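You operate a simulated robot arm through the tools that you are given. There is no shell and no other tool.

The job below is to be done with a simulated two-armed robot. You get a single attempt, and the scene is never put back.

JOB
On the top of the folding mat, fold the red cloth in half and then in half again.

Only the result counts: the job must be done as asked and must still hold three seconds after the hand-in. Knocking over, shifting, dropping, spilling or breaking anything else fails it. Flat cloth is picked up by pressing the open fingertips on it (5 to 10 N) and closing them slowly along it; thin cloth reads only 2 to 8 mm in the jaws.

ROBOT AND FRAMES
Two 7-joint arms with four-finger grippers on one trunk, on a base that moves. Base frame: it is fixed to the floor where the robot stands at the start and does not move with it; the origin is under the middle of the robot, x ahead of it, y to its left, z up. Lengths are in m, angles in rad, forces in N, time in s.
The left shoulder is at the start at [0.04, 0.181, 1.13], the right one opposite. With the tool pointing down near the work surface each hand reaches from about 0.32 to 0.84 m from the robot's upright axis, wherever it stands, measured 20 degrees to its own side. Places, roughly: red cloth [2.75, -1, 1]; top of the folding mat [2.6, -0.9, 0.9]. Payload 3.67 kg a hand.
Tool frame (each hand has its own): the origin (TCP) lies between the finger pads and is the grasp point; the fingertips stand 0.028 m ahead of it; z points along the fingers, y is the line along which they close. The gripper opens to 0.112 m; its body begins 0.073 m behind the TCP.
Orientation is told as [roll, pitch, yaw] about the base's x, y, z axes, in that order, counted from this pose: with the fingers straight down and closing along the base's y, the tool's x points along the base's -x, its y along +y and its z along -z.

CONTROLS
- The arms move only by the tool arm_command. It takes "left_increments", "right_increments" or both (then of equal length, played together; a hand with none holds still); each is a list that holds one entry, the list of rows, each a list of 7 numbers: the shift along the base's x, y, z in units of 50 mm (1.0 is 50 mm), then the turn, a rotation vector about the base's x, y, z in units of 6 degrees (1.0 is 6 degrees), then the opening, from 0 (shut) to 1 (fully open). In form: [[[dx, dy, dz, rx, ry, rz, gripper], ...]]. A call has 1 to 20 rows; each row shifts and turns the commanded pose from where the row before left it. A call with a number of a shift or a turn outside -1 to 1 is refused whole. Each row takes 0.2 s and may step no farther than 0.05 m and 0.15 rad from the row before; otherwise, or with a gripper value out of range, the whole call is refused. A pose out of reach is approached as far as the arm can. The call stops where the force on the tool passes 40 N (or 10 N more than at its start, if that is more) or the arm is blocked; 0.2 s more then pass. Each finger travels about 0.0724 m/s and halts on what it meets, pressing with about 28 N; the grip force reading is that of the motor and also rises with nothing between the fingers. The clock runs only during rows and for 0.2 s after the last one: add rows that do not move to give the fingers time. The reply holds the time, the measured pose of the TCP, the force on the tool along the base axes, the opening and the grip force, in the units named above and with some noise, with the torque about the TCP (base axes, N m) and any sound that the robot's microphone picked up.
- Cameras (640 x 400 px; columns grow to the right, rows downward): "scene" is now at [0.108, -0.0108, 1.3655]; the picture's right is [-0.14, -0.99, 0.00], its down [-0.53, 0.08, -0.85] and it looks along [0.84, -0.12, -0.53] (base axes); focal length 258 px, centre (320, 200). "left" rides on the left gripper at [0.06, 0.018, -0.104] in its tool frame; the picture's right is [-0.29, 0.96, 0.00], its down [-0.80, -0.24, -0.55] and it looks along [-0.53, -0.16, 0.83] (tool axes); focal length 234 px, centre (320, 200). "right" rides on the right gripper at [0.06, -0.018, -0.104] in its tool frame; the picture's right is [0.29, 0.96, 0.00], its down [-0.80, 0.24, -0.55] and it looks along [-0.53, 0.16, 0.83] (tool axes); focal length 234 px, centre (320, 200). There is no depth. A picture from a camera that has moved, and an enlarged one, comes with that camera's place and axes in the base frame and with its lens.
- get_image(camera): a new picture of that camera. No time passes.
- raise_lower(by): moves the trunk up (or, below 0, down) by that many m; the arms and the scene camera ride with it, the base frame stays. It gives what a move gives, with no picture.
- roll_base(legs): drives the robot by 1 to 6 legs, each [ahead, left, turn to the left] in m, m and rad, along the robot's own axes; the way and the turn of a leg run together, so that a leg with both is an arc; at most 1.5 m and 3.142 rad a leg. The arms and the cameras ride along, it lands a little off, and it stops where it bumps. It gives what a move gives.
- aim_head(pan, tilt): turns the head with the scene camera to pan (to the left, within 1.501 rad either way) and tilt (down, from -0.506 to 1.204), counted from straight ahead of the robot. It gives what a move gives.
- inspect(camera, box): a new picture of the part [left, top, right, bottom] of that camera's present view, enlarged. No time passes.
- hand_in(): hands the job in; it is judged then, once.

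Nothing tells you exact positions but the pictures and the camera data. Unless the task says otherwise, let go and move clear before handing in.

The tools are called after "Request:" as a command line: name --argument value ..., lists and objects as JSON in quotes. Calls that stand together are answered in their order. arm_command: Moves the arms, as the interface text tells. Its arguments: {"type":"object","properties":{"left_increments":{"type":"array"},"right_increments":{"type":"array"}},"required":[]} The other tools are called the same way: raise_lower (by) moves the trunk up or down; roll_base (legs) drives the base; aim_head (pan, tilt) turns the head that bears the scene camera; get_image (camera) takes a picture; inspect (camera, box) takes an enlarged picture of a part of a camera's view; hand_in () hands the job in.

At the start:

```text
t: 0.0
left_eef_pos: [0.4835, 0.1531, 1.1022]
left_tcp_rot: [-0.001, 0.0, -0.001]
left_force: [-0.2, 0.8, -0.2]
left_moment: [0.0, 0.03, 0.02]
left_grip_width: 0.112
left_gripper_force: 0.1
right_eef_pos: [0.6327, -0.3313, 1.0643]
right_tcp_rot: [0.001, -0.001, -0.001]
right_force: [-0.4, -0.2, -0.2]
right_moment: [0.01, 0.02, 0.02]
right_grip_width: 0.112
right_gripper_force: 0.1
trunk travel left (down, up): [-0.25, 0.264]
robot x, y, heading: [-0.0024, -0.001, 0.004]
head pan, tilt (commanded): [-0.141, 0.562]
```

scene: 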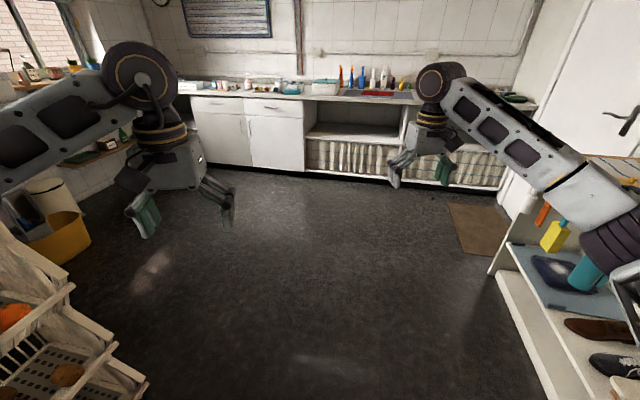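
right: 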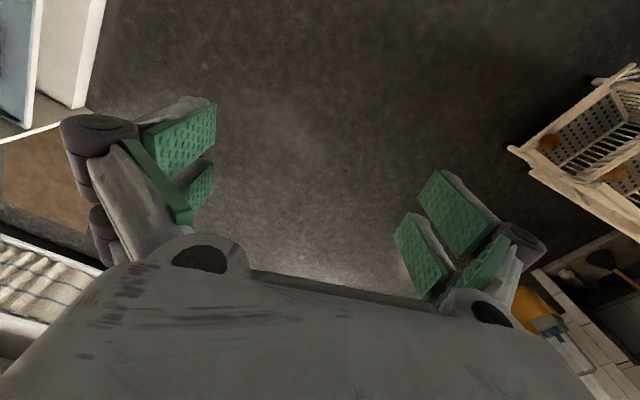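
left: 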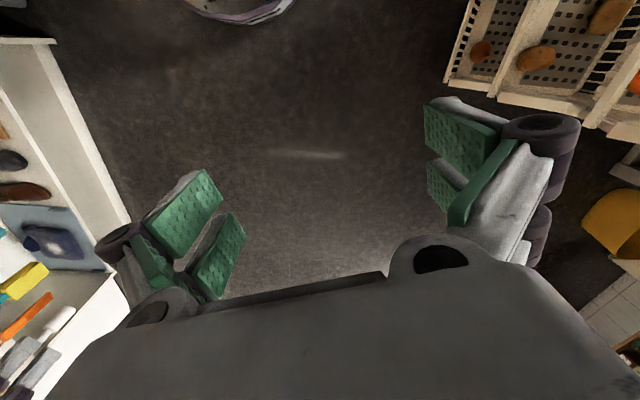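

I see a room with a counter at the far wall; the red cloth appears to be on the far counter on a mat, right of centre. I will take an enlarged look before driving.

Request:
inspect --camera "scene" --box '[280, 50, 480, 175]'

Request:
inspect --camera "scene" --box '[440, 80, 640, 400]'

```text
3.20 times, centred on (380, 112) of scene
camera zoom: at [0.108, -0.0108, 1.3655], right [-0.14, -0.99, 0.0], down [-0.53, 0.08, -0.85], along [0.84, -0.12, -0.53], focal length 826 px, centre (128, 480)
```

zoom: 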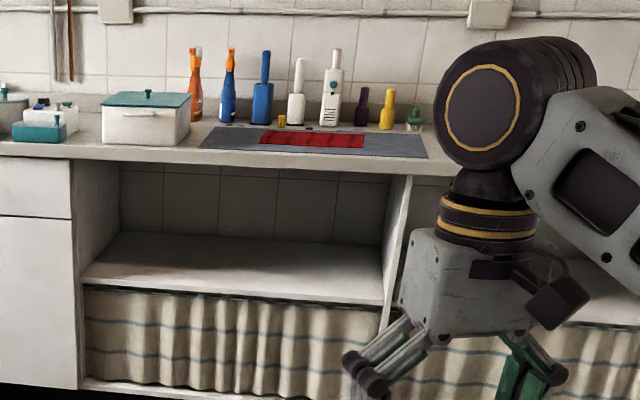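

```text
1.25 times, centred on (540, 240) of scene
camera zoom: at [0.108, -0.0108, 1.3655], right [-0.14, -0.99, 0.0], down [-0.53, 0.08, -0.85], along [0.84, -0.12, -0.53], focal length 323 px, centre (45, 150)
```

zoom: 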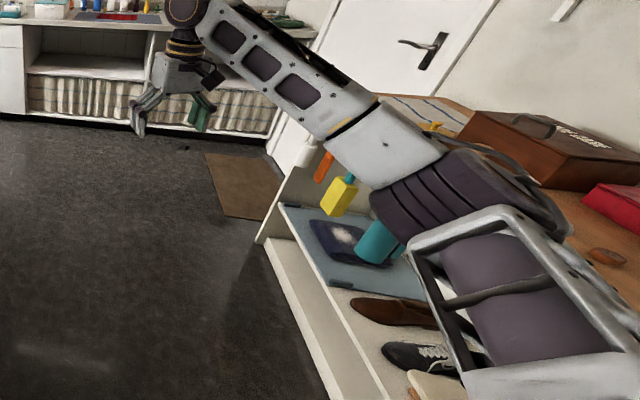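

The cloth lies on a grey mat on the far counter, at about [2.75, -0.98, 0.9], and the room seems turned about -0.33 rad against my frame. I will turn to face it and drive most of the way, then look again.

Request:
roll_base --legs '[[0, 0, -0.33], [1.1, 0, 0]]'

Request:
aim_head --pan 0.0 --tilt 0.5

Request:
get_image --camera "scene"

```text
t: 6.9
left_eef_pos: [1.541, -0.3507, 1.1008]
left_tcp_rot: [-0.001, 0.001, -0.316]
left_force: [-0.3, 0.0, -0.8]
left_moment: [-0.01, 0.02, -0.03]
left_grip_width: 0.1121
left_gripper_force: 0.0
right_eef_pos: [1.5314, -0.8579, 1.0648]
right_tcp_rot: [0.0, 0.001, -0.317]
right_force: [0.6, 0.1, 0.1]
right_moment: [-0.01, 0.03, -0.02]
right_grip_width: 0.112
right_gripper_force: 0.1
trunk travel left (down, up): [-0.25, 0.264]
robot x, y, heading: [1.0341, -0.3427, -0.322]
head pan, tilt (commanded): [-0.141, 0.562]
```

```text
t: 7.6
left_eef_pos: [1.5412, -0.3499, 1.1024]
left_tcp_rot: [0.0, 0.0, -0.316]
left_force: [0.3, 0.1, -0.5]
left_moment: [-0.02, -0.01, 0.03]
left_grip_width: 0.1122
left_gripper_force: 0.1
right_eef_pos: [1.5319, -0.8571, 1.0657]
right_tcp_rot: [0.0, -0.001, -0.319]
right_force: [-0.4, 0.9, -0.2]
right_moment: [0.02, -0.01, -0.03]
right_grip_width: 0.1119
right_gripper_force: 0.1
trunk travel left (down, up): [-0.25, 0.264]
robot x, y, heading: [1.0332, -0.345, -0.321]
head pan, tilt (commanded): [0.0, 0.499]
```

```text
taken
camera scene: at [1.1382, -0.3775, 1.3712], right [-0.31, -0.95, 0.0], down [-0.46, 0.15, -0.88], along [0.83, -0.27, -0.48], focal length 258 px, centre (320, 200)
```

scene: 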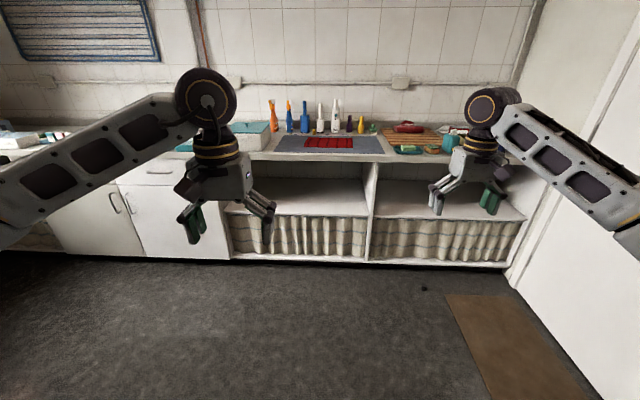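

Request:
inspect --camera "scene" --box '[250, 80, 410, 180]'

```text
4.00 times, centred on (330, 130) of scene
camera zoom: at [1.1382, -0.3775, 1.3712], right [-0.31, -0.95, 0.0], down [-0.46, 0.15, -0.88], along [0.83, -0.27, -0.48], focal length 1032 px, centre (280, 480)
```

zoom: 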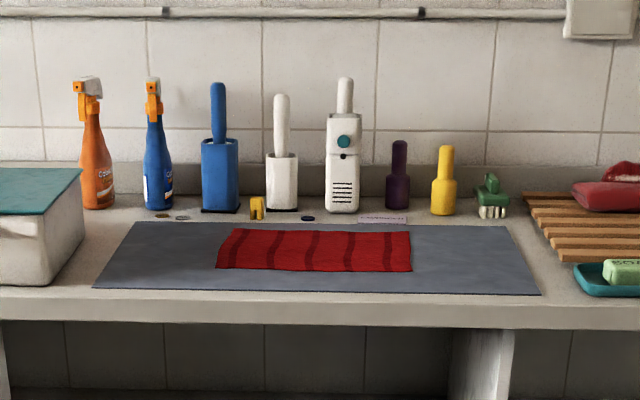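

The counter lies square to about heading -0.37, the mat is roughly 0.64 x 0.37 m, and the cloth about 0.30 x 0.225 m near [2.68, -0.95]. I will turn slightly, drive most of the remaining way, and look down again.

Request:
roll_base --legs '[[0, 0, -0.05], [0.7, 0.03, 0]]'

Request:
aim_head --pan 0.0 --tilt 0.8

Request:
get_image --camera "scene"

```text
t: 12.0
left_eef_pos: [2.2146, -0.5942, 1.1028]
left_tcp_rot: [0.0, -0.001, -0.355]
left_force: [-0.2, 1.1, -1.5]
left_moment: [0.01, 0.03, 0.0]
left_grip_width: 0.1122
left_gripper_force: 0.1
right_eef_pos: [2.1859, -1.1, 1.0649]
right_tcp_rot: [-0.001, 0.001, -0.356]
right_force: [0.2, 0.0, 0.6]
right_moment: [0.05, 0.01, -0.02]
right_grip_width: 0.1121
right_gripper_force: 0.0
trunk travel left (down, up): [-0.25, 0.264]
robot x, y, heading: [1.7064, -0.5673, -0.358]
head pan, tilt (commanded): [0.0, 0.499]
```

```text
t: 12.8
left_eef_pos: [2.2149, -0.5947, 1.1027]
left_tcp_rot: [0.001, 0.0, -0.354]
left_force: [-0.2, 0.1, -0.3]
left_moment: [0.0, 0.0, 0.04]
left_grip_width: 0.112
left_gripper_force: 0.0
right_eef_pos: [2.1862, -1.1001, 1.0656]
right_tcp_rot: [0.001, -0.001, -0.358]
right_force: [-0.1, 1.2, 0.0]
right_moment: [0.0, 0.03, -0.03]
right_grip_width: 0.1119
right_gripper_force: 0.0
trunk travel left (down, up): [-0.25, 0.264]
robot x, y, heading: [1.7083, -0.5692, -0.36]
head pan, tilt (commanded): [0.0, 0.799]
```

```text
taken
camera scene: at [1.8015, -0.6015, 1.3453], right [-0.35, -0.94, 0.0], down [-0.67, 0.25, -0.7], along [0.65, -0.24, -0.72], focal length 258 px, centre (320, 200)
```

scene: 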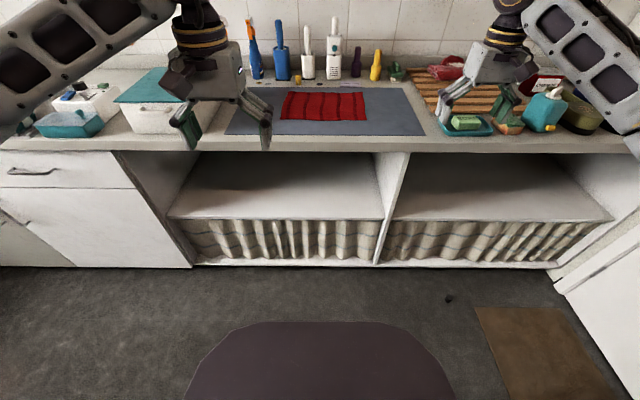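

I now see the robot's own base (dark shape at bottom) and the counter; I need to know how much room the base has before it meets the counter. I'll raise the trunk slightly to use parallax and look steeply down.

Request:
aim_head --pan 0.0 --tilt 1.1

Request:
get_image --camera "scene"

Request:
raise_lower --by 0.15

Request:
get_image --camera "scene"

```text
t: 13.6
left_eef_pos: [2.2147, -0.595, 1.1017]
left_tcp_rot: [-0.001, 0.0, -0.356]
left_force: [-0.2, -0.9, -0.3]
left_moment: [0.02, -0.03, -0.01]
left_grip_width: 0.1121
left_gripper_force: 0.0
right_eef_pos: [2.1848, -1.1012, 1.065]
right_tcp_rot: [-0.001, 0.001, -0.358]
right_force: [-0.3, -0.6, 0.4]
right_moment: [-0.01, -0.02, -0.03]
right_grip_width: 0.1121
right_gripper_force: 0.0
trunk travel left (down, up): [-0.25, 0.264]
robot x, y, heading: [1.7073, -0.5656, -0.358]
head pan, tilt (commanded): [0.0, 1.1]
```

```text
taken
camera scene: at [1.7854, -0.5955, 1.3235], right [-0.35, -0.94, 0.0], down [-0.83, 0.31, -0.45], along [0.43, -0.16, -0.89], focal length 258 px, centre (320, 200)
```

scene: 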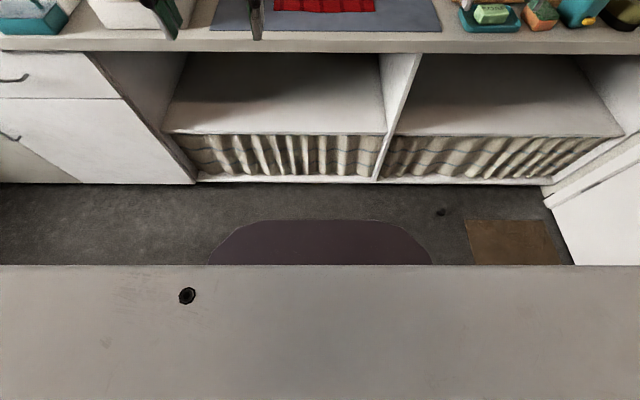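

```text
t: 15.3
left_eef_pos: [2.2133, -0.5956, 1.2504]
left_tcp_rot: [0.0, 0.0, -0.357]
left_force: [-0.1, 0.6, -0.5]
left_moment: [0.01, -0.01, -0.02]
left_grip_width: 0.1119
left_gripper_force: 0.0
right_eef_pos: [2.1858, -1.1015, 1.2145]
right_tcp_rot: [0.0, 0.0, -0.358]
right_force: [-0.1, -0.8, 0.2]
right_moment: [-0.03, -0.02, 0.0]
right_grip_width: 0.1121
right_gripper_force: 0.1
trunk travel left (down, up): [-0.4, 0.114]
robot x, y, heading: [1.706, -0.569, -0.353]
head pan, tilt (commanded): [0.0, 1.1]
```

```text
taken
camera scene: at [1.7854, -0.5955, 1.4727], right [-0.35, -0.94, 0.0], down [-0.83, 0.31, -0.45], along [0.42, -0.16, -0.89], focal length 258 px, centre (320, 200)
```

scene: 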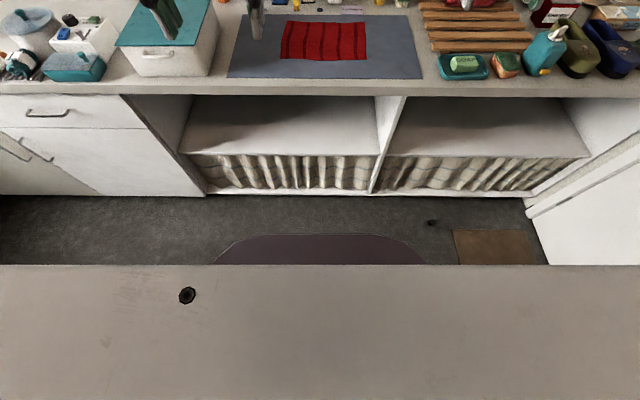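

I can see the base front, the shelf unit and the cloth on the mat; I need precise rows, so I enlarge the base front edge area.

Request:
inspect --camera "scene" --box '[190, 170, 446, 270]'

Request:
inspect --camera "scene" --box '[210, 0, 450, 100]'

```text
2.50 times, centred on (318, 220) of scene
camera zoom: at [1.7854, -0.5955, 1.4727], right [-0.35, -0.94, 0.0], down [-0.83, 0.31, -0.45], along [0.42, -0.16, -0.89], focal length 645 px, centre (325, 150)
```

zoom: 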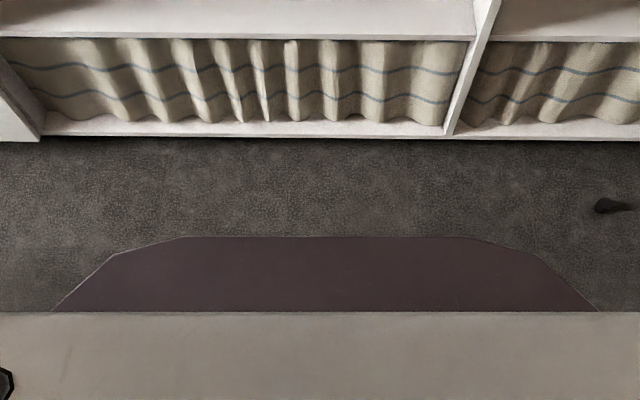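

```text
2.67 times, centred on (330, 50) of scene
camera zoom: at [1.7854, -0.5955, 1.4727], right [-0.35, -0.94, 0.0], down [-0.83, 0.31, -0.45], along [0.42, -0.16, -0.89], focal length 688 px, centre (293, 600)
```

zoom: 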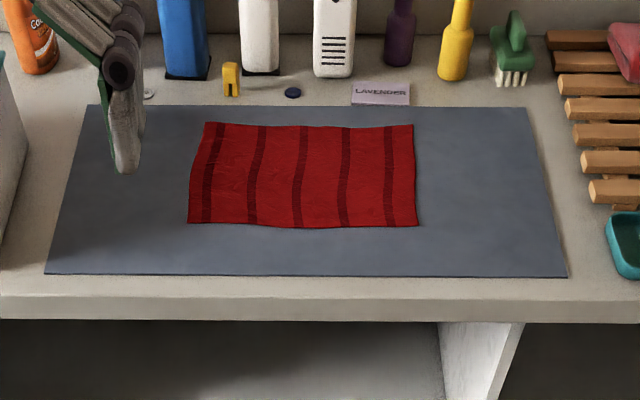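

The cloth centre is about 1.03 m ahead of the robot axis and 0.02 m right; cabinet face is about 0.88 m away and the base front about 0.42 m. I'll drive 0.33 m closer with the trunk still raised and check clearance.

Request:
roll_base --legs '[[0.33, -0.015, -0.012]]'

Request:
get_image --camera "scene"

```text
t: 17.5
left_eef_pos: [2.5148, -0.7284, 1.252]
left_tcp_rot: [0.001, -0.001, -0.366]
left_force: [0.0, 0.7, -0.3]
left_moment: [0.03, -0.06, 0.0]
left_grip_width: 0.1122
left_gripper_force: 0.0
right_eef_pos: [2.4822, -1.2338, 1.2158]
right_tcp_rot: [0.0, -0.002, -0.363]
right_force: [0.1, 0.3, -0.2]
right_moment: [0.0, 0.0, 0.01]
right_grip_width: 0.1119
right_gripper_force: 0.0
trunk travel left (down, up): [-0.4, 0.114]
robot x, y, heading: [2.0066, -0.6973, -0.369]
head pan, tilt (commanded): [0.0, 1.1]
```

```text
taken
camera scene: at [2.0859, -0.7259, 1.4728], right [-0.36, -0.93, 0.0], down [-0.83, 0.32, -0.45], along [0.42, -0.16, -0.89], focal length 258 px, centre (320, 200)
```

scene: 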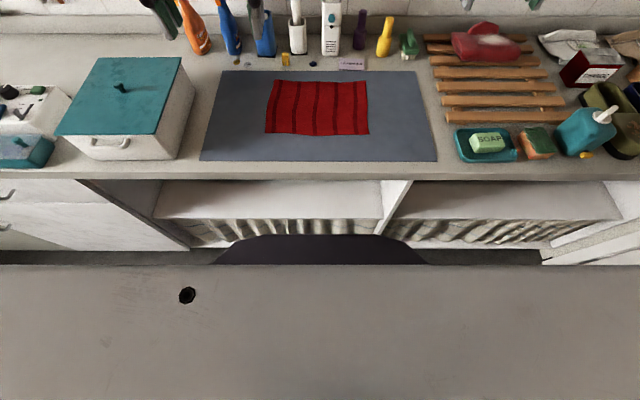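

The base now sits just in front of the cabinet; the cloth is fully visible. I'll take an enlarged view to measure the cloth's position.

Request:
inspect --camera "scene" --box '[190, 55, 446, 215]'

Request:
inspect --camera "scene" --box '[160, 0, 480, 100]'

```text
2.50 times, centred on (318, 135) of scene
camera zoom: at [2.0859, -0.7259, 1.4728], right [-0.36, -0.93, 0.0], down [-0.83, 0.32, -0.45], along [0.42, -0.16, -0.89], focal length 645 px, centre (325, 362)
```

zoom: 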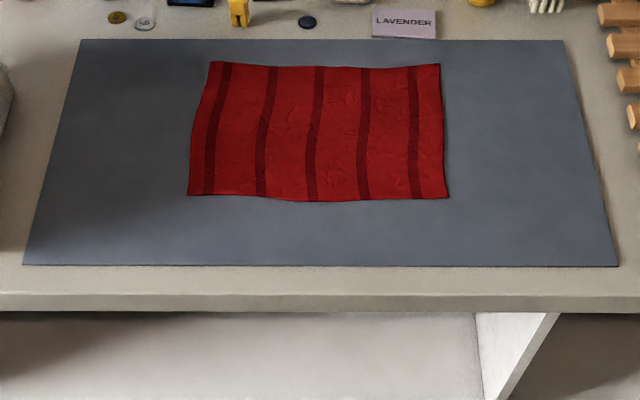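

```text
2.00 times, centred on (320, 50) of scene
camera zoom: at [2.0859, -0.7259, 1.4728], right [-0.36, -0.93, 0.0], down [-0.83, 0.32, -0.45], along [0.42, -0.16, -0.89], focal length 516 px, centre (320, 500)
```

zoom: 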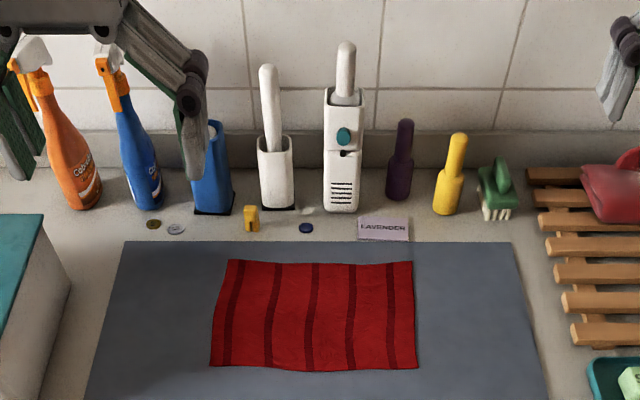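

Cloth corners relative to the robot axis: back at about 0.81 m ahead, front about 0.59 m, so I need roughly 5 cm more. First I'll lower the trunk again (best reach) and measure the base height by parallax.

Request:
raise_lower --by -0.15

Request:
inspect --camera "scene" --box '[190, 170, 446, 270]'

Request:
get_image --camera "scene"

Request:
get_image --camera "left"

Request:
get_image --camera "right"

```text
t: 19.3
left_eef_pos: [2.5168, -0.7283, 1.1017]
left_tcp_rot: [-0.001, 0.001, -0.365]
left_force: [0.0, -0.2, -0.2]
left_moment: [0.01, 0.01, 0.01]
left_grip_width: 0.1118
left_gripper_force: 0.1
right_eef_pos: [2.4834, -1.2337, 1.0663]
right_tcp_rot: [0.0, 0.0, -0.366]
right_force: [0.4, -0.2, 1.1]
right_moment: [0.01, -0.01, 0.02]
right_grip_width: 0.1119
right_gripper_force: 0.0
trunk travel left (down, up): [-0.25, 0.264]
robot x, y, heading: [2.0113, -0.6987, -0.368]
head pan, tilt (commanded): [0.0, 1.1]
```

```text
2.50 times, centred on (318, 220) of scene
camera zoom: at [2.0867, -0.7263, 1.3235], right [-0.36, -0.93, 0.0], down [-0.83, 0.32, -0.45], along [0.42, -0.16, -0.89], focal length 645 px, centre (325, 150)
```

zoom: 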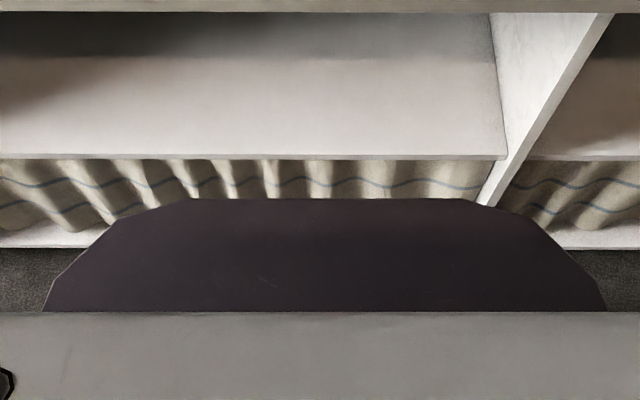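

```text
taken
camera scene: at [2.0867, -0.7263, 1.3235], right [-0.36, -0.93, 0.0], down [-0.83, 0.32, -0.45], along [0.42, -0.16, -0.89], focal length 258 px, centre (320, 200)
```

scene: 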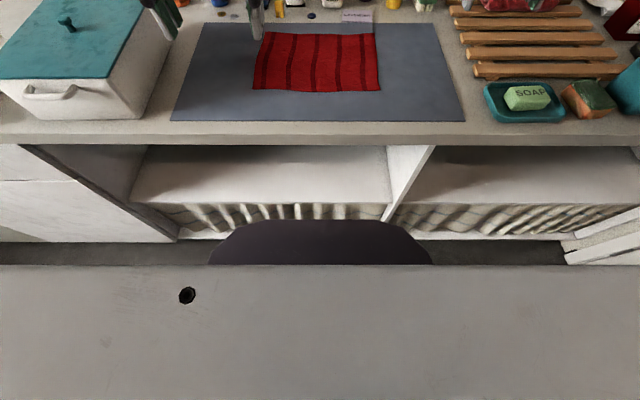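

```text
taken
camera left: at [2.4662, -0.69, 1.2067], right [0.61, 0.79, 0.0], down [0.66, -0.51, 0.55], along [0.44, -0.34, -0.83], focal length 234 px, centre (320, 200)
```

left: 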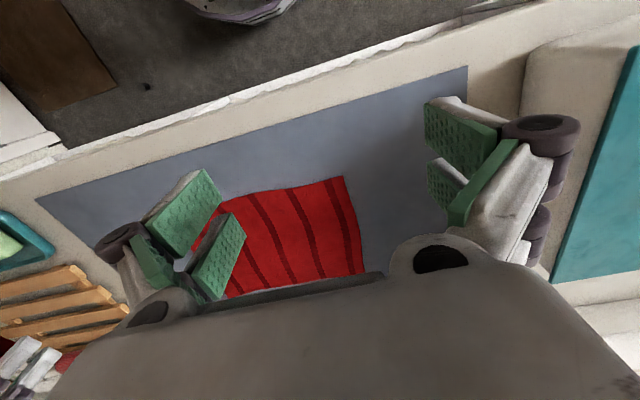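

```text
taken
camera right: at [2.4201, -1.2304, 1.169], right [0.07, 1.0, 0.0], down [0.83, -0.06, 0.55], along [0.55, -0.04, -0.83], focal length 234 px, centre (320, 200)
```

right: 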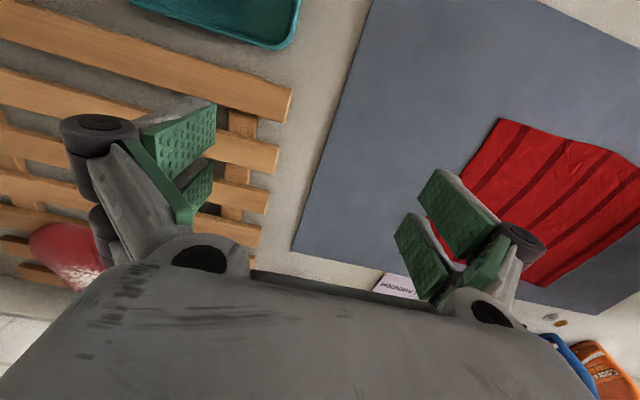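

The base front is about 0.40 m from the axis at a height of roughly 0.5 m, and the cabinet face about 0.54 m, so there's room. I'll roll 0.06 m further.

Request:
roll_base --legs '[[0.06, 0.0, 0.0]]'

Request:
aim_head --pan 0.0 --tilt 0.95

Request:
get_image --camera "scene"

```text
t: 20.3
left_eef_pos: [2.5727, -0.7484, 1.1019]
left_tcp_rot: [-0.001, 0.002, -0.366]
left_force: [0.3, 0.0, -0.8]
left_moment: [0.01, 0.03, -0.01]
left_grip_width: 0.112
left_gripper_force: 0.2
right_eef_pos: [2.5401, -1.2562, 1.0646]
right_tcp_rot: [-0.001, 0.001, -0.366]
right_force: [0.6, -0.7, -0.8]
right_moment: [-0.01, 0.03, 0.0]
right_grip_width: 0.1119
right_gripper_force: 0.0
trunk travel left (down, up): [-0.25, 0.264]
robot x, y, heading: [2.064, -0.7174, -0.366]
head pan, tilt (commanded): [0.0, 1.1]
```

```text
t: 21.0
left_eef_pos: [2.5728, -0.7494, 1.1008]
left_tcp_rot: [0.002, -0.001, -0.365]
left_force: [0.1, 0.4, 0.4]
left_moment: [-0.02, 0.0, 0.0]
left_grip_width: 0.1121
left_gripper_force: 0.1
right_eef_pos: [2.5387, -1.2558, 1.0649]
right_tcp_rot: [0.001, 0.0, -0.364]
right_force: [-0.4, -0.7, 0.0]
right_moment: [0.02, 0.01, -0.02]
right_grip_width: 0.1122
right_gripper_force: 0.0
trunk travel left (down, up): [-0.25, 0.264]
robot x, y, heading: [2.0674, -0.7172, -0.364]
head pan, tilt (commanded): [0.0, 0.949]
```

```text
taken
camera scene: at [2.1523, -0.7514, 1.3336], right [-0.36, -0.93, 0.0], down [-0.76, 0.29, -0.58], along [0.54, -0.21, -0.81], focal length 258 px, centre (320, 200)
```

scene: 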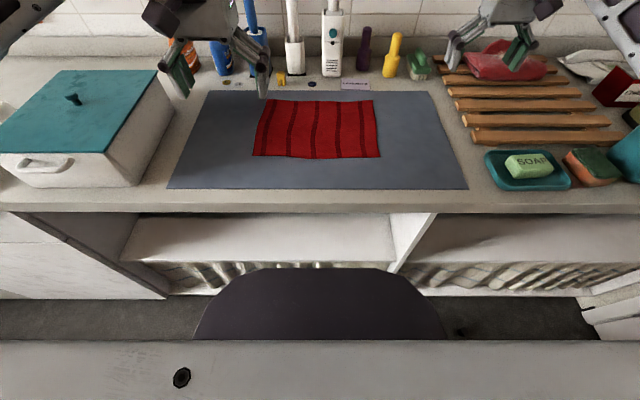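

The robot stands a bit closer now with no bump. I enlarge the cloth to fix its corners.

Request:
inspect --camera "scene" --box '[160, 80, 480, 200]'

```text
2.00 times, centred on (320, 140) of scene
camera zoom: at [2.1523, -0.7514, 1.3336], right [-0.36, -0.93, 0.0], down [-0.76, 0.29, -0.58], along [0.54, -0.21, -0.81], focal length 516 px, centre (320, 320)
```

zoom: 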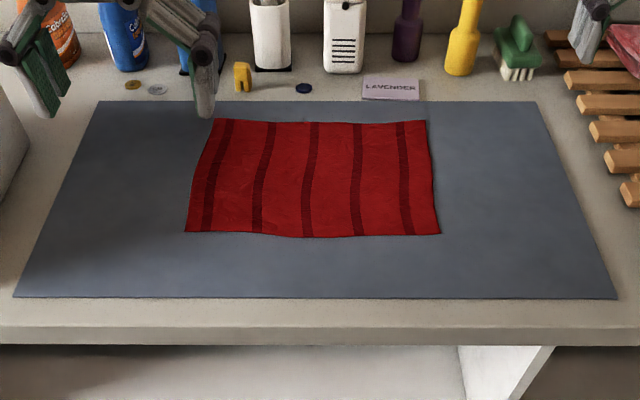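

The cloth spans about 0.30 x 0.227 m: back corners roughly at [2.829,-0.846] and [2.715,-1.129], front corners at [2.619,-0.759] and [2.507,-1.039]. My plan: both hands pinch the back edge near the corners and fold it forward onto the front edge, then fold side to side with one hand. First I look closely at the finger geometry.

Request:
inspect --camera "left" --box '[80, 60, 600, 320]'

```text
1.23 times, centred on (340, 190) of left
camera zoom: at [2.5229, -0.7118, 1.2062], right [0.61, 0.79, 0.0], down [0.66, -0.51, 0.55], along [0.44, -0.34, -0.83], focal length 288 px, centre (295, 212)
```

zoom: 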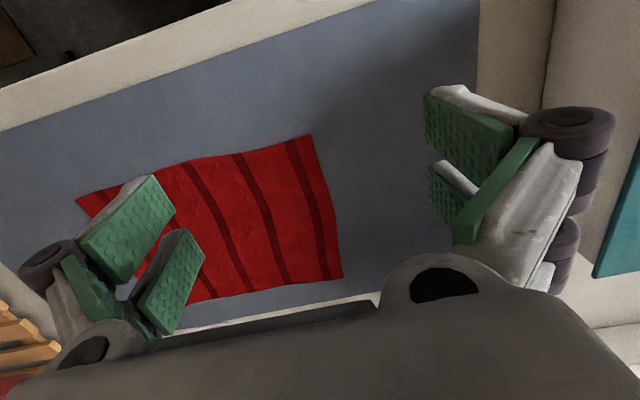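

The finger pads are clear to see: two pads per side, about 5-6 cm wide in total. I'll now turn both hands by 90 degrees so they close along the cloth's depth, moving them to hover beside the cloth.

Request:
arm_command --left_increments '[[[0.185, 0.0507, -0.067, 0, 0, -1, 1], [0.185, 0.0507, -0.067, 0, 0, -1, 1], [0.185, 0.0507, -0.067, 0, 0, -1, 1], [0.185, 0.0507, -0.067, 0, 0, -1, 1], [0.185, 0.0507, -0.067, 0, 0, -1, 1], [0.185, 0.0507, -0.067, 0, 0, -1, 1], [0.185, 0.0507, -0.067, 0, 0, -1, 1], [0.185, 0.0507, -0.067, 0, 0, -1, 1], [0.185, 0.0507, -0.067, 0, 0, -1, 1], [0.185, 0.0507, -0.067, 0, 0, -1, 1], [0.185, 0.0507, -0.067, 0, 0, -1, 1], [0.185, 0.0507, -0.067, 0, 0, -1, 1], [0.185, 0.0507, -0.067, 0, 0, -1, 1], [0.185, 0.0507, -0.067, 0, 0, -1, 1], [0.185, 0.0507, -0.067, 0, 0, -1, 1], [0, 0, 0, 0, 0, -0.24, 1], [0, 0, 0, 0, 0, 0, 1]]]' --right_increments '[[[0.005, 0.134, 0, 0, 0, 1, 1], [0.005, 0.134, 0, 0, 0, 1, 1], [0.005, 0.134, 0, 0, 0, 1, 1], [0.005, 0.134, 0, 0, 0, 1, 1], [0.005, 0.134, 0, 0, 0, 1, 1], [0.005, 0.134, 0, 0, 0, 1, 1], [0.005, 0.134, 0, 0, 0, 1, 1], [0.005, 0.134, 0, 0, 0, 1, 1], [0.005, 0.134, 0, 0, 0, 1, 1], [0.005, 0.134, 0, 0, 0, 1, 1], [0.005, 0.134, 0, 0, 0, 1, 1], [0.005, 0.134, 0, 0, 0, 1, 1], [0.005, 0.134, 0, 0, 0, 1, 1], [0.005, 0.134, 0, 0, 0, 1, 1], [0.005, 0.134, 0, 0, 0, 1, 1], [0, 0, 0, 0, 0, -0.24, 1], [0, 0, 0, 0, 0, 0, 1]]]'

Request:
get_image --camera "scene"

Request:
get_image --camera "left"

Request:
get_image --camera "right"

```text
t: 24.6
left_eef_pos: [2.6448, -0.7288, 1.0756]
left_tcp_rot: [0.001, 0.001, -1.202]
left_force: [0.9, -0.4, 0.0]
left_moment: [0.03, -0.01, 0.01]
left_grip_width: 0.1121
left_gripper_force: 0.1
left hand out of reach, approached as far as the arm can: row 9, 10, 11, 12, 13, 14, 15
right_eef_pos: [2.5417, -1.154, 1.0664]
right_tcp_rot: [0.0, 0.0, 1.178]
right_force: [-0.1, 0.4, 0.7]
right_moment: [-0.02, -0.04, 0.0]
right_grip_width: 0.1118
right_gripper_force: 0.0
trunk travel left (down, up): [-0.25, 0.264]
robot x, y, heading: [2.0657, -0.7173, -0.363]
head pan, tilt (commanded): [0.0, 0.949]
```

```text
taken
camera scene: at [2.1516, -0.7509, 1.3337], right [-0.36, -0.93, 0.0], down [-0.76, 0.29, -0.58], along [0.54, -0.21, -0.81], focal length 258 px, centre (320, 200)
```

scene: 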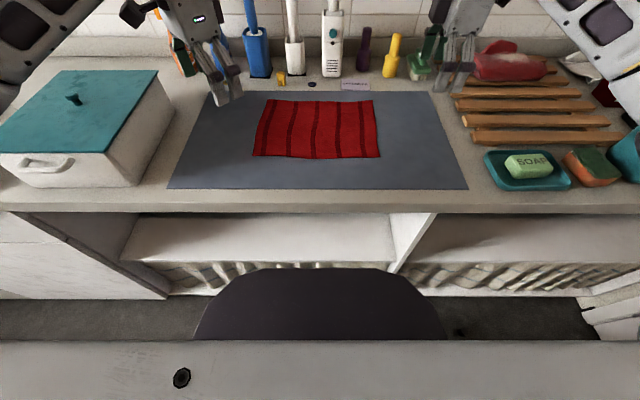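

```text
taken
camera left: at [2.6396, -0.6664, 1.1791], right [1.0, 0.08, 0.0], down [0.06, -0.83, 0.55], along [0.04, -0.55, -0.83], focal length 234 px, centre (320, 200)
```

left: 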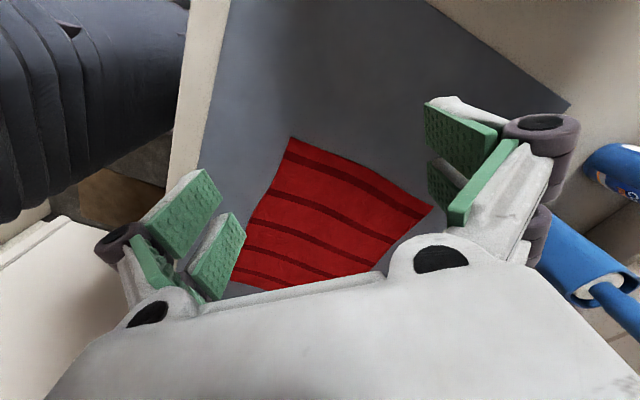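

```text
taken
camera right: at [2.5354, -1.2176, 1.1694], right [-1.0, 0.1, 0.0], down [0.08, 0.83, 0.55], along [0.05, 0.55, -0.83], focal length 234 px, centre (320, 200)
```

right: 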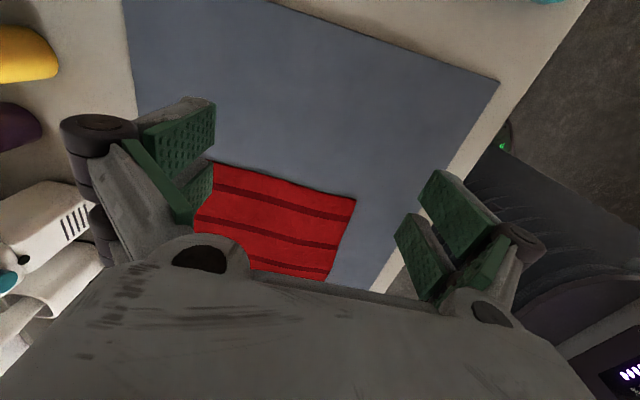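

The left wrist stopped at a limit turning that way (yaw -1.20), so I'll turn it the other way to +1.18, which also closes along the cloth's depth.

Request:
arm_command --left_increments '[[[0.0656, 0.018, 0, 0, 0, 1, 1], [0.0656, 0.018, 0, 0, 0, 1, 1], [0.0656, 0.018, 0, 0, 0, 1, 1], [0.0656, 0.018, 0, 0, 0, 1, 1], [0.0656, 0.018, 0, 0, 0, 1, 1], [0.0656, 0.018, 0, 0, 0, 1, 1], [0.0656, 0.018, 0, 0, 0, 1, 1], [0.0656, 0.018, 0, 0, 0, 1, 1], [0.0656, 0.018, 0, 0, 0, 1, 1], [0.0656, 0.018, 0, 0, 0, 1, 1], [0.0656, 0.018, 0, 0, 0, 1, 1], [0.0656, 0.018, 0, 0, 0, 1, 1], [0.0656, 0.018, 0, 0, 0, 1, 1], [0.0656, 0.018, 0, 0, 0, 1, 1], [0.0656, 0.018, 0, 0, 0, 1, 1], [0.0656, 0.018, 0, 0, 0, 1, 1], [0.0656, 0.018, 0, 0, 0, 1, 1], [0.0656, 0.018, 0, 0, 0, 1, 1], [0.0656, 0.018, 0, 0, 0, 1, 1], [0.0656, 0.018, 0, 0, 0, 1, 1]]]'

Request:
arm_command --left_increments '[[[0, 0, 0, 0, 0, 1, 1], [0, 0, 0, 0, 0, 1, 1], [0, 0, 0, 0, 0, 0.75, 1], [0, 0, 0, 0, 0, 0, 1]]]'

Request:
get_image --camera "left"

```text
t: 28.8
left_eef_pos: [2.7101, -0.709, 1.0729]
left_tcp_rot: [0.0, -0.002, 0.867]
left_force: [-0.8, 1.0, 0.0]
left_moment: [-0.01, 0.01, 0.03]
left_grip_width: 0.1121
left_gripper_force: 0.0
right_eef_pos: [2.5418, -1.1551, 1.0658]
right_tcp_rot: [0.0, -0.001, 1.181]
right_force: [0.3, -0.5, 0.0]
right_moment: [0.02, -0.01, 0.01]
right_grip_width: 0.1119
right_gripper_force: 0.1
trunk travel left (down, up): [-0.25, 0.264]
robot x, y, heading: [2.066, -0.7207, -0.365]
head pan, tilt (commanded): [0.0, 0.949]
```

```text
t: 29.8
left_eef_pos: [2.7109, -0.7106, 1.0732]
left_tcp_rot: [-0.001, -0.001, 1.155]
left_force: [0.1, -0.1, 0.3]
left_moment: [-0.04, -0.02, 0.01]
left_grip_width: 0.1124
left_gripper_force: 0.1
right_eef_pos: [2.5411, -1.1542, 1.0648]
right_tcp_rot: [0.001, -0.001, 1.181]
right_force: [-0.1, -0.5, 0.2]
right_moment: [-0.01, 0.04, 0.02]
right_grip_width: 0.1118
right_gripper_force: 0.2
trunk travel left (down, up): [-0.25, 0.264]
robot x, y, heading: [2.0663, -0.7204, -0.364]
head pan, tilt (commanded): [0.0, 0.949]
```

```text
taken
camera left: at [2.6705, -0.7579, 1.1773], right [-0.76, 0.65, 0.0], down [0.54, 0.63, 0.55], along [0.36, 0.42, -0.83], focal length 234 px, centre (320, 200)
```

left: 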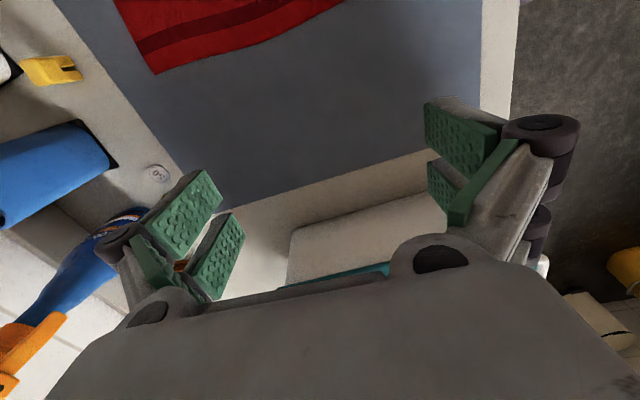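

The left hand is over the free left part of the mat at about [2.711,-0.711]. I'll partly close it and lower it gently here to find the mat's height by touch.

Request:
arm_command --left_increments '[[[0, 0, -0.4, 0, 0, 0.24, 0.8], [0, 0, -0.4, 0, 0, 0, 0.6], [0, 0, -0.4, 0, 0, 0, 0.45], [0, 0, -0.4, 0, 0, 0, 0.45], [0, 0, -0.4, 0, 0, 0, 0.45], [0, 0, -0.4, 0, 0, 0, 0.45], [0, 0, -0.1, 0, 0, 0, 0.45], [0, 0, -0.1, 0, 0, 0, 0.45], [0, 0, 0, 0, 0, 0, 0.45]]]'

Request:
get_image --camera "scene"

Request:
get_image --camera "left"

```text
t: 31.8
left_eef_pos: [2.7102, -0.7105, 0.9415]
left_tcp_rot: [0.0, 0.0, 1.179]
left_force: [0.7, -1.1, 0.8]
left_moment: [0.0, -0.01, 0.0]
left_grip_width: 0.0505
left_gripper_force: 0.0
right_eef_pos: [2.5413, -1.1541, 1.0659]
right_tcp_rot: [0.001, -0.001, 1.181]
right_force: [-0.2, 0.2, 0.1]
right_moment: [-0.02, -0.01, 0.02]
right_grip_width: 0.112
right_gripper_force: 0.0
trunk travel left (down, up): [-0.25, 0.264]
robot x, y, heading: [2.0664, -0.718, -0.369]
head pan, tilt (commanded): [0.0, 0.949]
```

```text
taken
camera scene: at [2.1515, -0.751, 1.3337], right [-0.36, -0.93, 0.0], down [-0.76, 0.29, -0.58], along [0.54, -0.21, -0.81], focal length 258 px, centre (320, 200)
```

scene: 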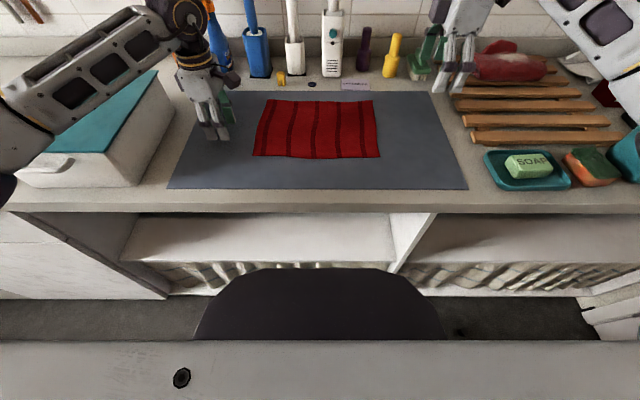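

```text
taken
camera left: at [2.6707, -0.7598, 1.047], right [-0.78, 0.63, 0.0], down [0.53, 0.65, 0.55], along [0.35, 0.43, -0.83], focal length 234 px, centre (320, 200)
```

left: 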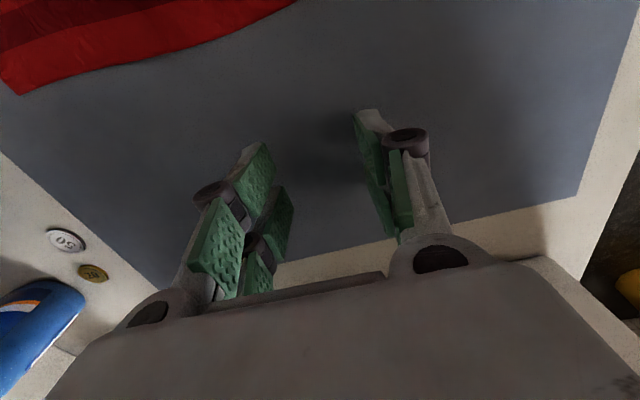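

The left fingertips are now a centimetre or so above the mat. I'll lower in small steps until a light contact force shows.

Request:
arm_command --left_increments '[[[0, 0, -0.05, 0, 0, 0, 0.45], [0, 0, -0.05, 0, 0, 0, 0.45], [0, 0, -0.05, 0, 0, 0, 0.45], [0, 0, -0.05, 0, 0, 0, 0.45], [0, 0, 0, 0, 0, 0, 0.45]]]'

```text
t: 33.0
left_eef_pos: [2.7105, -0.71, 0.9341]
left_tcp_rot: [0.0, 0.0, 1.18]
left_force: [-0.5, 0.0, -0.2]
left_moment: [0.0, 0.01, 0.0]
left_grip_width: 0.0505
left_gripper_force: 0.1
right_eef_pos: [2.541, -1.1551, 1.0663]
right_tcp_rot: [0.001, 0.0, 1.182]
right_force: [0.1, 0.2, -0.5]
right_moment: [0.02, -0.03, 0.04]
right_grip_width: 0.1119
right_gripper_force: 0.0
trunk travel left (down, up): [-0.25, 0.264]
robot x, y, heading: [2.0647, -0.7213, -0.365]
head pan, tilt (commanded): [0.0, 0.949]
```

Request:
arm_command --left_increments '[[[0, 0, -0.03, 0, 0, 0, 0.45], [0, 0, -0.03, 0, 0, 0, 0.45], [0, 0, -0.03, 0, 0, 0, 0.45], [0, 0, 0, 0, 0, 0, 0.45]]]'

```text
t: 34.0
left_eef_pos: [2.7112, -0.7099, 0.9287]
left_tcp_rot: [-0.002, 0.0, 1.179]
left_force: [0.6, 1.2, 3.4]
left_moment: [0.08, 0.06, -0.03]
left_grip_width: 0.0503
left_gripper_force: 0.0
right_eef_pos: [2.5413, -1.1543, 1.0661]
right_tcp_rot: [0.0, -0.001, 1.181]
right_force: [1.3, 0.2, 1.1]
right_moment: [0.01, 0.02, 0.0]
right_grip_width: 0.1122
right_gripper_force: 0.0
trunk travel left (down, up): [-0.25, 0.264]
robot x, y, heading: [2.0654, -0.7224, -0.364]
head pan, tilt (commanded): [0.0, 0.949]
```

Contact at TCP height 0.929, so the mat top is at about z = 0.901. One more millimetre tells me the arm's stiffness.

Request:
arm_command --left_increments '[[[0, 0, -0.02, 0, 0, 0, 0.45], [0, 0, 0, 0, 0, 0, 0.45]]]'

```text
t: 34.6
left_eef_pos: [2.7091, -0.71, 0.9294]
left_tcp_rot: [-0.001, 0.001, 1.182]
left_force: [1.7, 1.4, 9.6]
left_moment: [0.1, 0.14, -0.07]
left_grip_width: 0.0511
left_gripper_force: 0.4
right_eef_pos: [2.5407, -1.1547, 1.0663]
right_tcp_rot: [0.0, -0.001, 1.181]
right_force: [0.2, 0.0, 0.4]
right_moment: [0.0, 0.01, 0.01]
right_grip_width: 0.112
right_gripper_force: 0.0
trunk travel left (down, up): [-0.25, 0.264]
robot x, y, heading: [2.0655, -0.7243, -0.361]
head pan, tilt (commanded): [0.0, 0.949]
```

Stiffness is about 6 N/mm and the mat top is at z ≈ 0.901. I now bring both hands over the back corners (left near [2.797,-0.865], right near [2.706,-1.092]) with the fingers about 35 mm open, and look through the wrist cameras.

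Request:
arm_command --left_increments '[[[0, 0, 0.7, 0, 0, 0, 0.45], [0, 0, 0.7, 0, 0, 0, 0.45], [0.353, -0.62, 0, 0, 0, 0, 0.4], [0.353, -0.62, 0, 0, 0, 0, 0.35], [0.353, -0.62, 0, 0, 0, 0, 0.31], [0.353, -0.62, 0, 0, 0, 0, 0.31], [0.353, -0.62, 0, 0, 0, 0, 0.31], [0, 0, -0.19, 0, 0, 0, 0.31], [0, 0, -0.19, 0, 0, 0, 0.31], [0, 0, 0, 0, 0, 0, 0.31]]]' --right_increments '[[[0.367, 0.1384, -0.191, 0, 0, 0, 0.9], [0.367, 0.1384, -0.191, 0, 0, 0, 0.8], [0.367, 0.1384, -0.191, 0, 0, 0, 0.7], [0.367, 0.1384, -0.191, 0, 0, 0, 0.6], [0.367, 0.1384, -0.191, 0, 0, 0, 0.5], [0.367, 0.1384, -0.191, 0, 0, 0, 0.4], [0.367, 0.1384, -0.191, 0, 0, 0, 0.35], [0.367, 0.1384, -0.191, 0, 0, 0, 0.31], [0.367, 0.1384, -0.191, 0, 0, 0, 0.31], [0, 0, 0, 0, 0, 0, 0.31]]]'

Request:
get_image --camera "scene"

Request:
get_image --camera "left"

Request:
get_image --camera "right"

```text
t: 36.8
left_eef_pos: [2.8005, -0.8667, 0.9793]
left_tcp_rot: [0.0, 0.0, 1.18]
left_force: [-0.4, 0.0, 0.1]
left_moment: [0.02, 0.04, 0.02]
left_grip_width: 0.0346
left_gripper_force: 0.0
right_eef_pos: [2.7064, -1.0935, 0.9784]
right_tcp_rot: [0.0, 0.001, 1.18]
right_force: [0.6, -0.3, -0.5]
right_moment: [0.0, 0.0, 0.04]
right_grip_width: 0.0345
right_gripper_force: 0.0
trunk travel left (down, up): [-0.25, 0.264]
robot x, y, heading: [2.0683, -0.7169, -0.366]
head pan, tilt (commanded): [0.0, 0.949]
```

```text
taken
camera scene: at [2.151, -0.7514, 1.3337], right [-0.36, -0.93, 0.0], down [-0.76, 0.29, -0.58], along [0.54, -0.21, -0.81], focal length 258 px, centre (320, 200)
```

scene: 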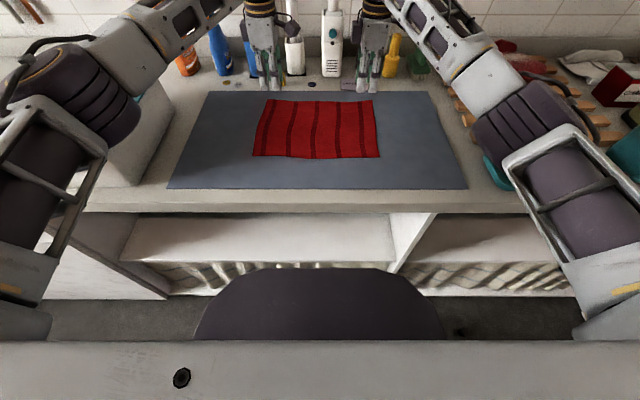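

```text
taken
camera left: at [2.7601, -0.9149, 1.0837], right [-0.78, 0.63, 0.0], down [0.53, 0.65, 0.55], along [0.35, 0.43, -0.83], focal length 234 px, centre (320, 200)
```

left: 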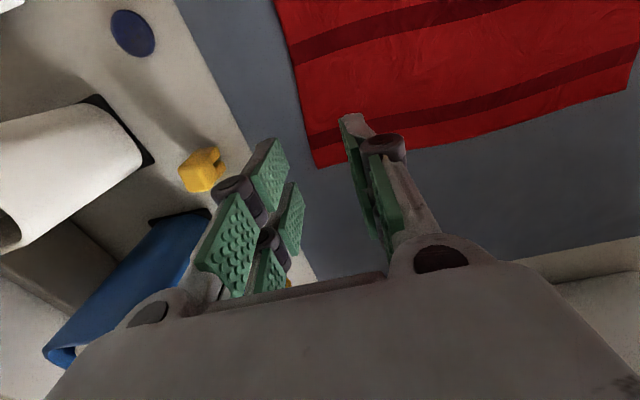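

```text
taken
camera right: at [2.7004, -1.1564, 1.0815], right [-1.0, 0.1, 0.0], down [0.08, 0.83, 0.55], along [0.05, 0.55, -0.83], focal length 234 px, centre (320, 200)
```

right: 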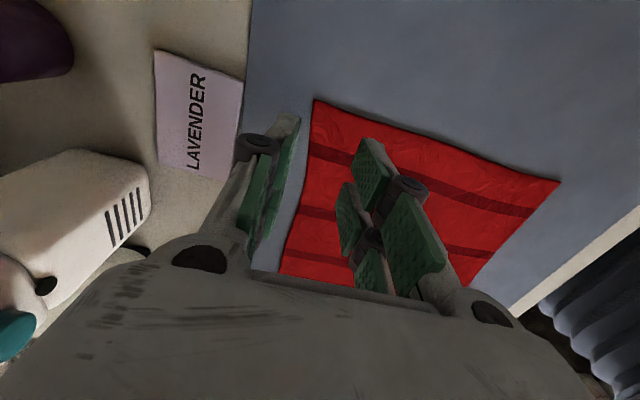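

Wrist views put the cloth's back-left corner at about [2.818,-0.849] and back-right at [2.708,-1.125], about 8 mm nearer than the head camera said. I'll shift both hands to be ~24 mm inside the back edge and lower to just above the cloth.

Request:
arm_command --left_increments '[[[-0.16, -0.009, 0, 0, 0, 0, 0.31], [-0.16, -0.009, 0, 0, 0, 0, 0.31], [0, 0, -0.29, 0, 0, 0, 0.31], [0, 0, -0.29, 0, 0, 0, 0.31], [0, 0, -0.29, 0, 0, 0, 0.31], [0, 0, 0, 0, 0, 0, 0.31]]]' --right_increments '[[[-0.092, 0.039, 0, 0, 0, 0, 0.31], [-0.092, 0.039, 0, 0, 0, 0, 0.31], [0, 0, -0.28, 0, 0, 0, 0.31], [0, 0, -0.28, 0, 0, 0, 0.31], [0, 0, -0.28, 0, 0, 0, 0.31], [0, 0, 0, 0, 0, 0, 0.31]]]'

Request:
get_image --camera "left"

Request:
get_image --camera "right"

Request:
inspect --camera "scene" --box '[200, 0, 440, 170]'

```text
t: 38.2
left_eef_pos: [2.7845, -0.8661, 0.9361]
left_tcp_rot: [-0.001, 0.0, 1.181]
left_force: [0.2, -0.5, 0.3]
left_moment: [0.01, -0.04, 0.01]
left_grip_width: 0.0346
left_gripper_force: 0.0
right_eef_pos: [2.6978, -1.09, 0.9363]
right_tcp_rot: [0.0, 0.001, 1.181]
right_force: [-0.2, -0.7, -0.2]
right_moment: [-0.01, 0.0, 0.0]
right_grip_width: 0.0345
right_gripper_force: 0.1
trunk travel left (down, up): [-0.25, 0.264]
robot x, y, heading: [2.0641, -0.7188, -0.366]
head pan, tilt (commanded): [0.0, 0.949]
```

```text
taken
camera left: at [2.7446, -0.9154, 1.04], right [-0.78, 0.63, 0.0], down [0.53, 0.65, 0.55], along [0.35, 0.43, -0.83], focal length 234 px, centre (320, 200)
```

left: 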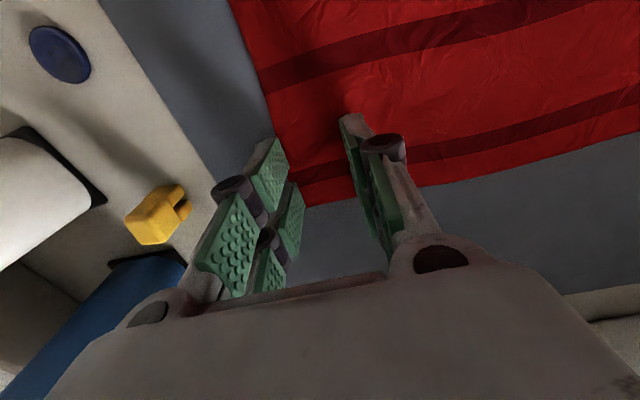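

```text
taken
camera right: at [2.6915, -1.1526, 1.0401], right [-1.0, 0.1, 0.0], down [0.08, 0.83, 0.55], along [0.05, 0.55, -0.83], focal length 234 px, centre (320, 200)
```

right: 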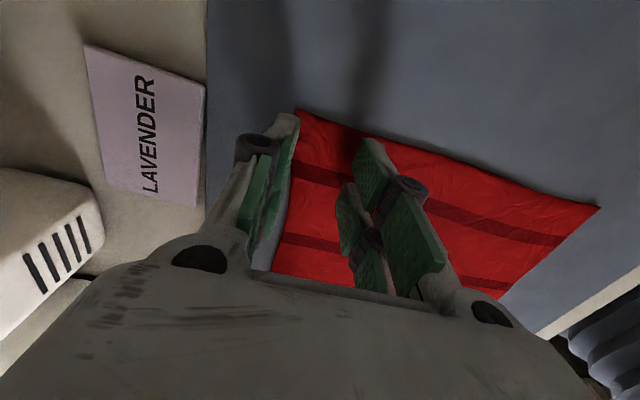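

```text
2.35 times, centred on (320, 85) of scene
camera zoom: at [2.1514, -0.7509, 1.3337], right [-0.36, -0.93, 0.0], down [-0.76, 0.29, -0.58], along [0.54, -0.21, -0.81], focal length 607 px, centre (320, 471)
```

zoom: 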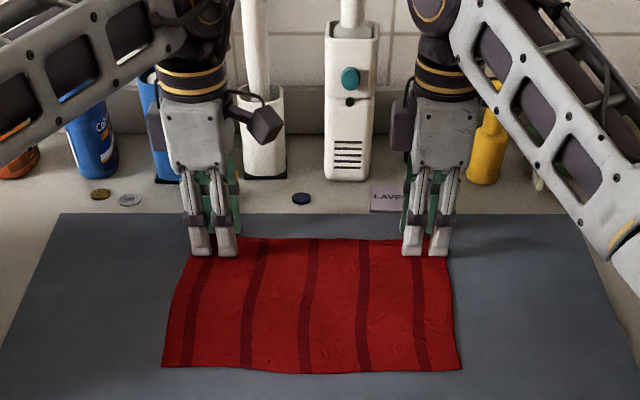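

Both hands hover just above the back corners with about 20-22 mm of cloth behind each TCP. I'll shift 6 mm further in so both fingers sit on cloth, then lower to first contact.

Request:
arm_command --left_increments '[[[-0.12, 0.05, 0, 0, 0, 0, 0.31], [0, 0, -0.04, 0, 0, 0, 0.31], [0, 0, -0.04, 0, 0, 0, 0.31], [0, 0, -0.02, 0, 0, 0, 0.31], [0, 0, 0, 0, 0, 0, 0.31]]]' --right_increments '[[[-0.11, 0.047, 0, 0, 0, 0, 0.31], [0, 0, -0.04, 0, 0, 0, 0.31], [0, 0, -0.04, 0, 0, 0, 0.31], [0, 0, -0.02, 0, 0, 0, 0.31], [0, 0, 0, 0, 0, 0, 0.31]]]'

```text
t: 39.4
left_eef_pos: [2.7775, -0.8641, 0.9316]
left_tcp_rot: [-0.001, 0.0, 1.18]
left_force: [0.7, -0.3, 4.2]
left_moment: [-0.01, -0.03, 0.01]
left_grip_width: 0.0351
left_gripper_force: 0.0
right_eef_pos: [2.6932, -1.0877, 0.9331]
right_tcp_rot: [0.002, 0.001, 1.181]
right_force: [0.7, 0.6, -0.1]
right_moment: [0.0, 0.01, 0.02]
right_grip_width: 0.0349
right_gripper_force: 0.1
trunk travel left (down, up): [-0.25, 0.264]
robot x, y, heading: [2.0657, -0.717, -0.367]
head pan, tilt (commanded): [0.0, 0.949]
```

Request:
arm_command --left_increments '[[[0, 0, -0.01, 0, 0, 0, 0.31], [0, 0, 0, 0, 0, 0, 0.31], [0, 0, 0, 0, 0, 0, 0.31]]]' --right_increments '[[[0, 0, -0.03, 0, 0, 0, 0.31], [0, 0, -0.02, 0, 0, 0, 0.31], [0, 0, 0, 0, 0, 0, 0.31]]]'

```text
t: 40.2
left_eef_pos: [2.7776, -0.8637, 0.9327]
left_tcp_rot: [-0.002, 0.002, 1.182]
left_force: [2.0, -3.5, 7.5]
left_moment: [-0.08, -0.11, -0.06]
left_grip_width: 0.0354
left_gripper_force: 0.6
right_eef_pos: [2.6914, -1.0868, 0.9315]
right_tcp_rot: [-0.005, -0.002, 1.182]
right_force: [2.8, -1.7, 13.4]
right_moment: [-0.17, 0.0, 0.03]
right_grip_width: 0.0352
right_gripper_force: 0.0
trunk travel left (down, up): [-0.25, 0.264]
robot x, y, heading: [2.0607, -0.7168, -0.367]
head pan, tilt (commanded): [0.0, 0.949]
```

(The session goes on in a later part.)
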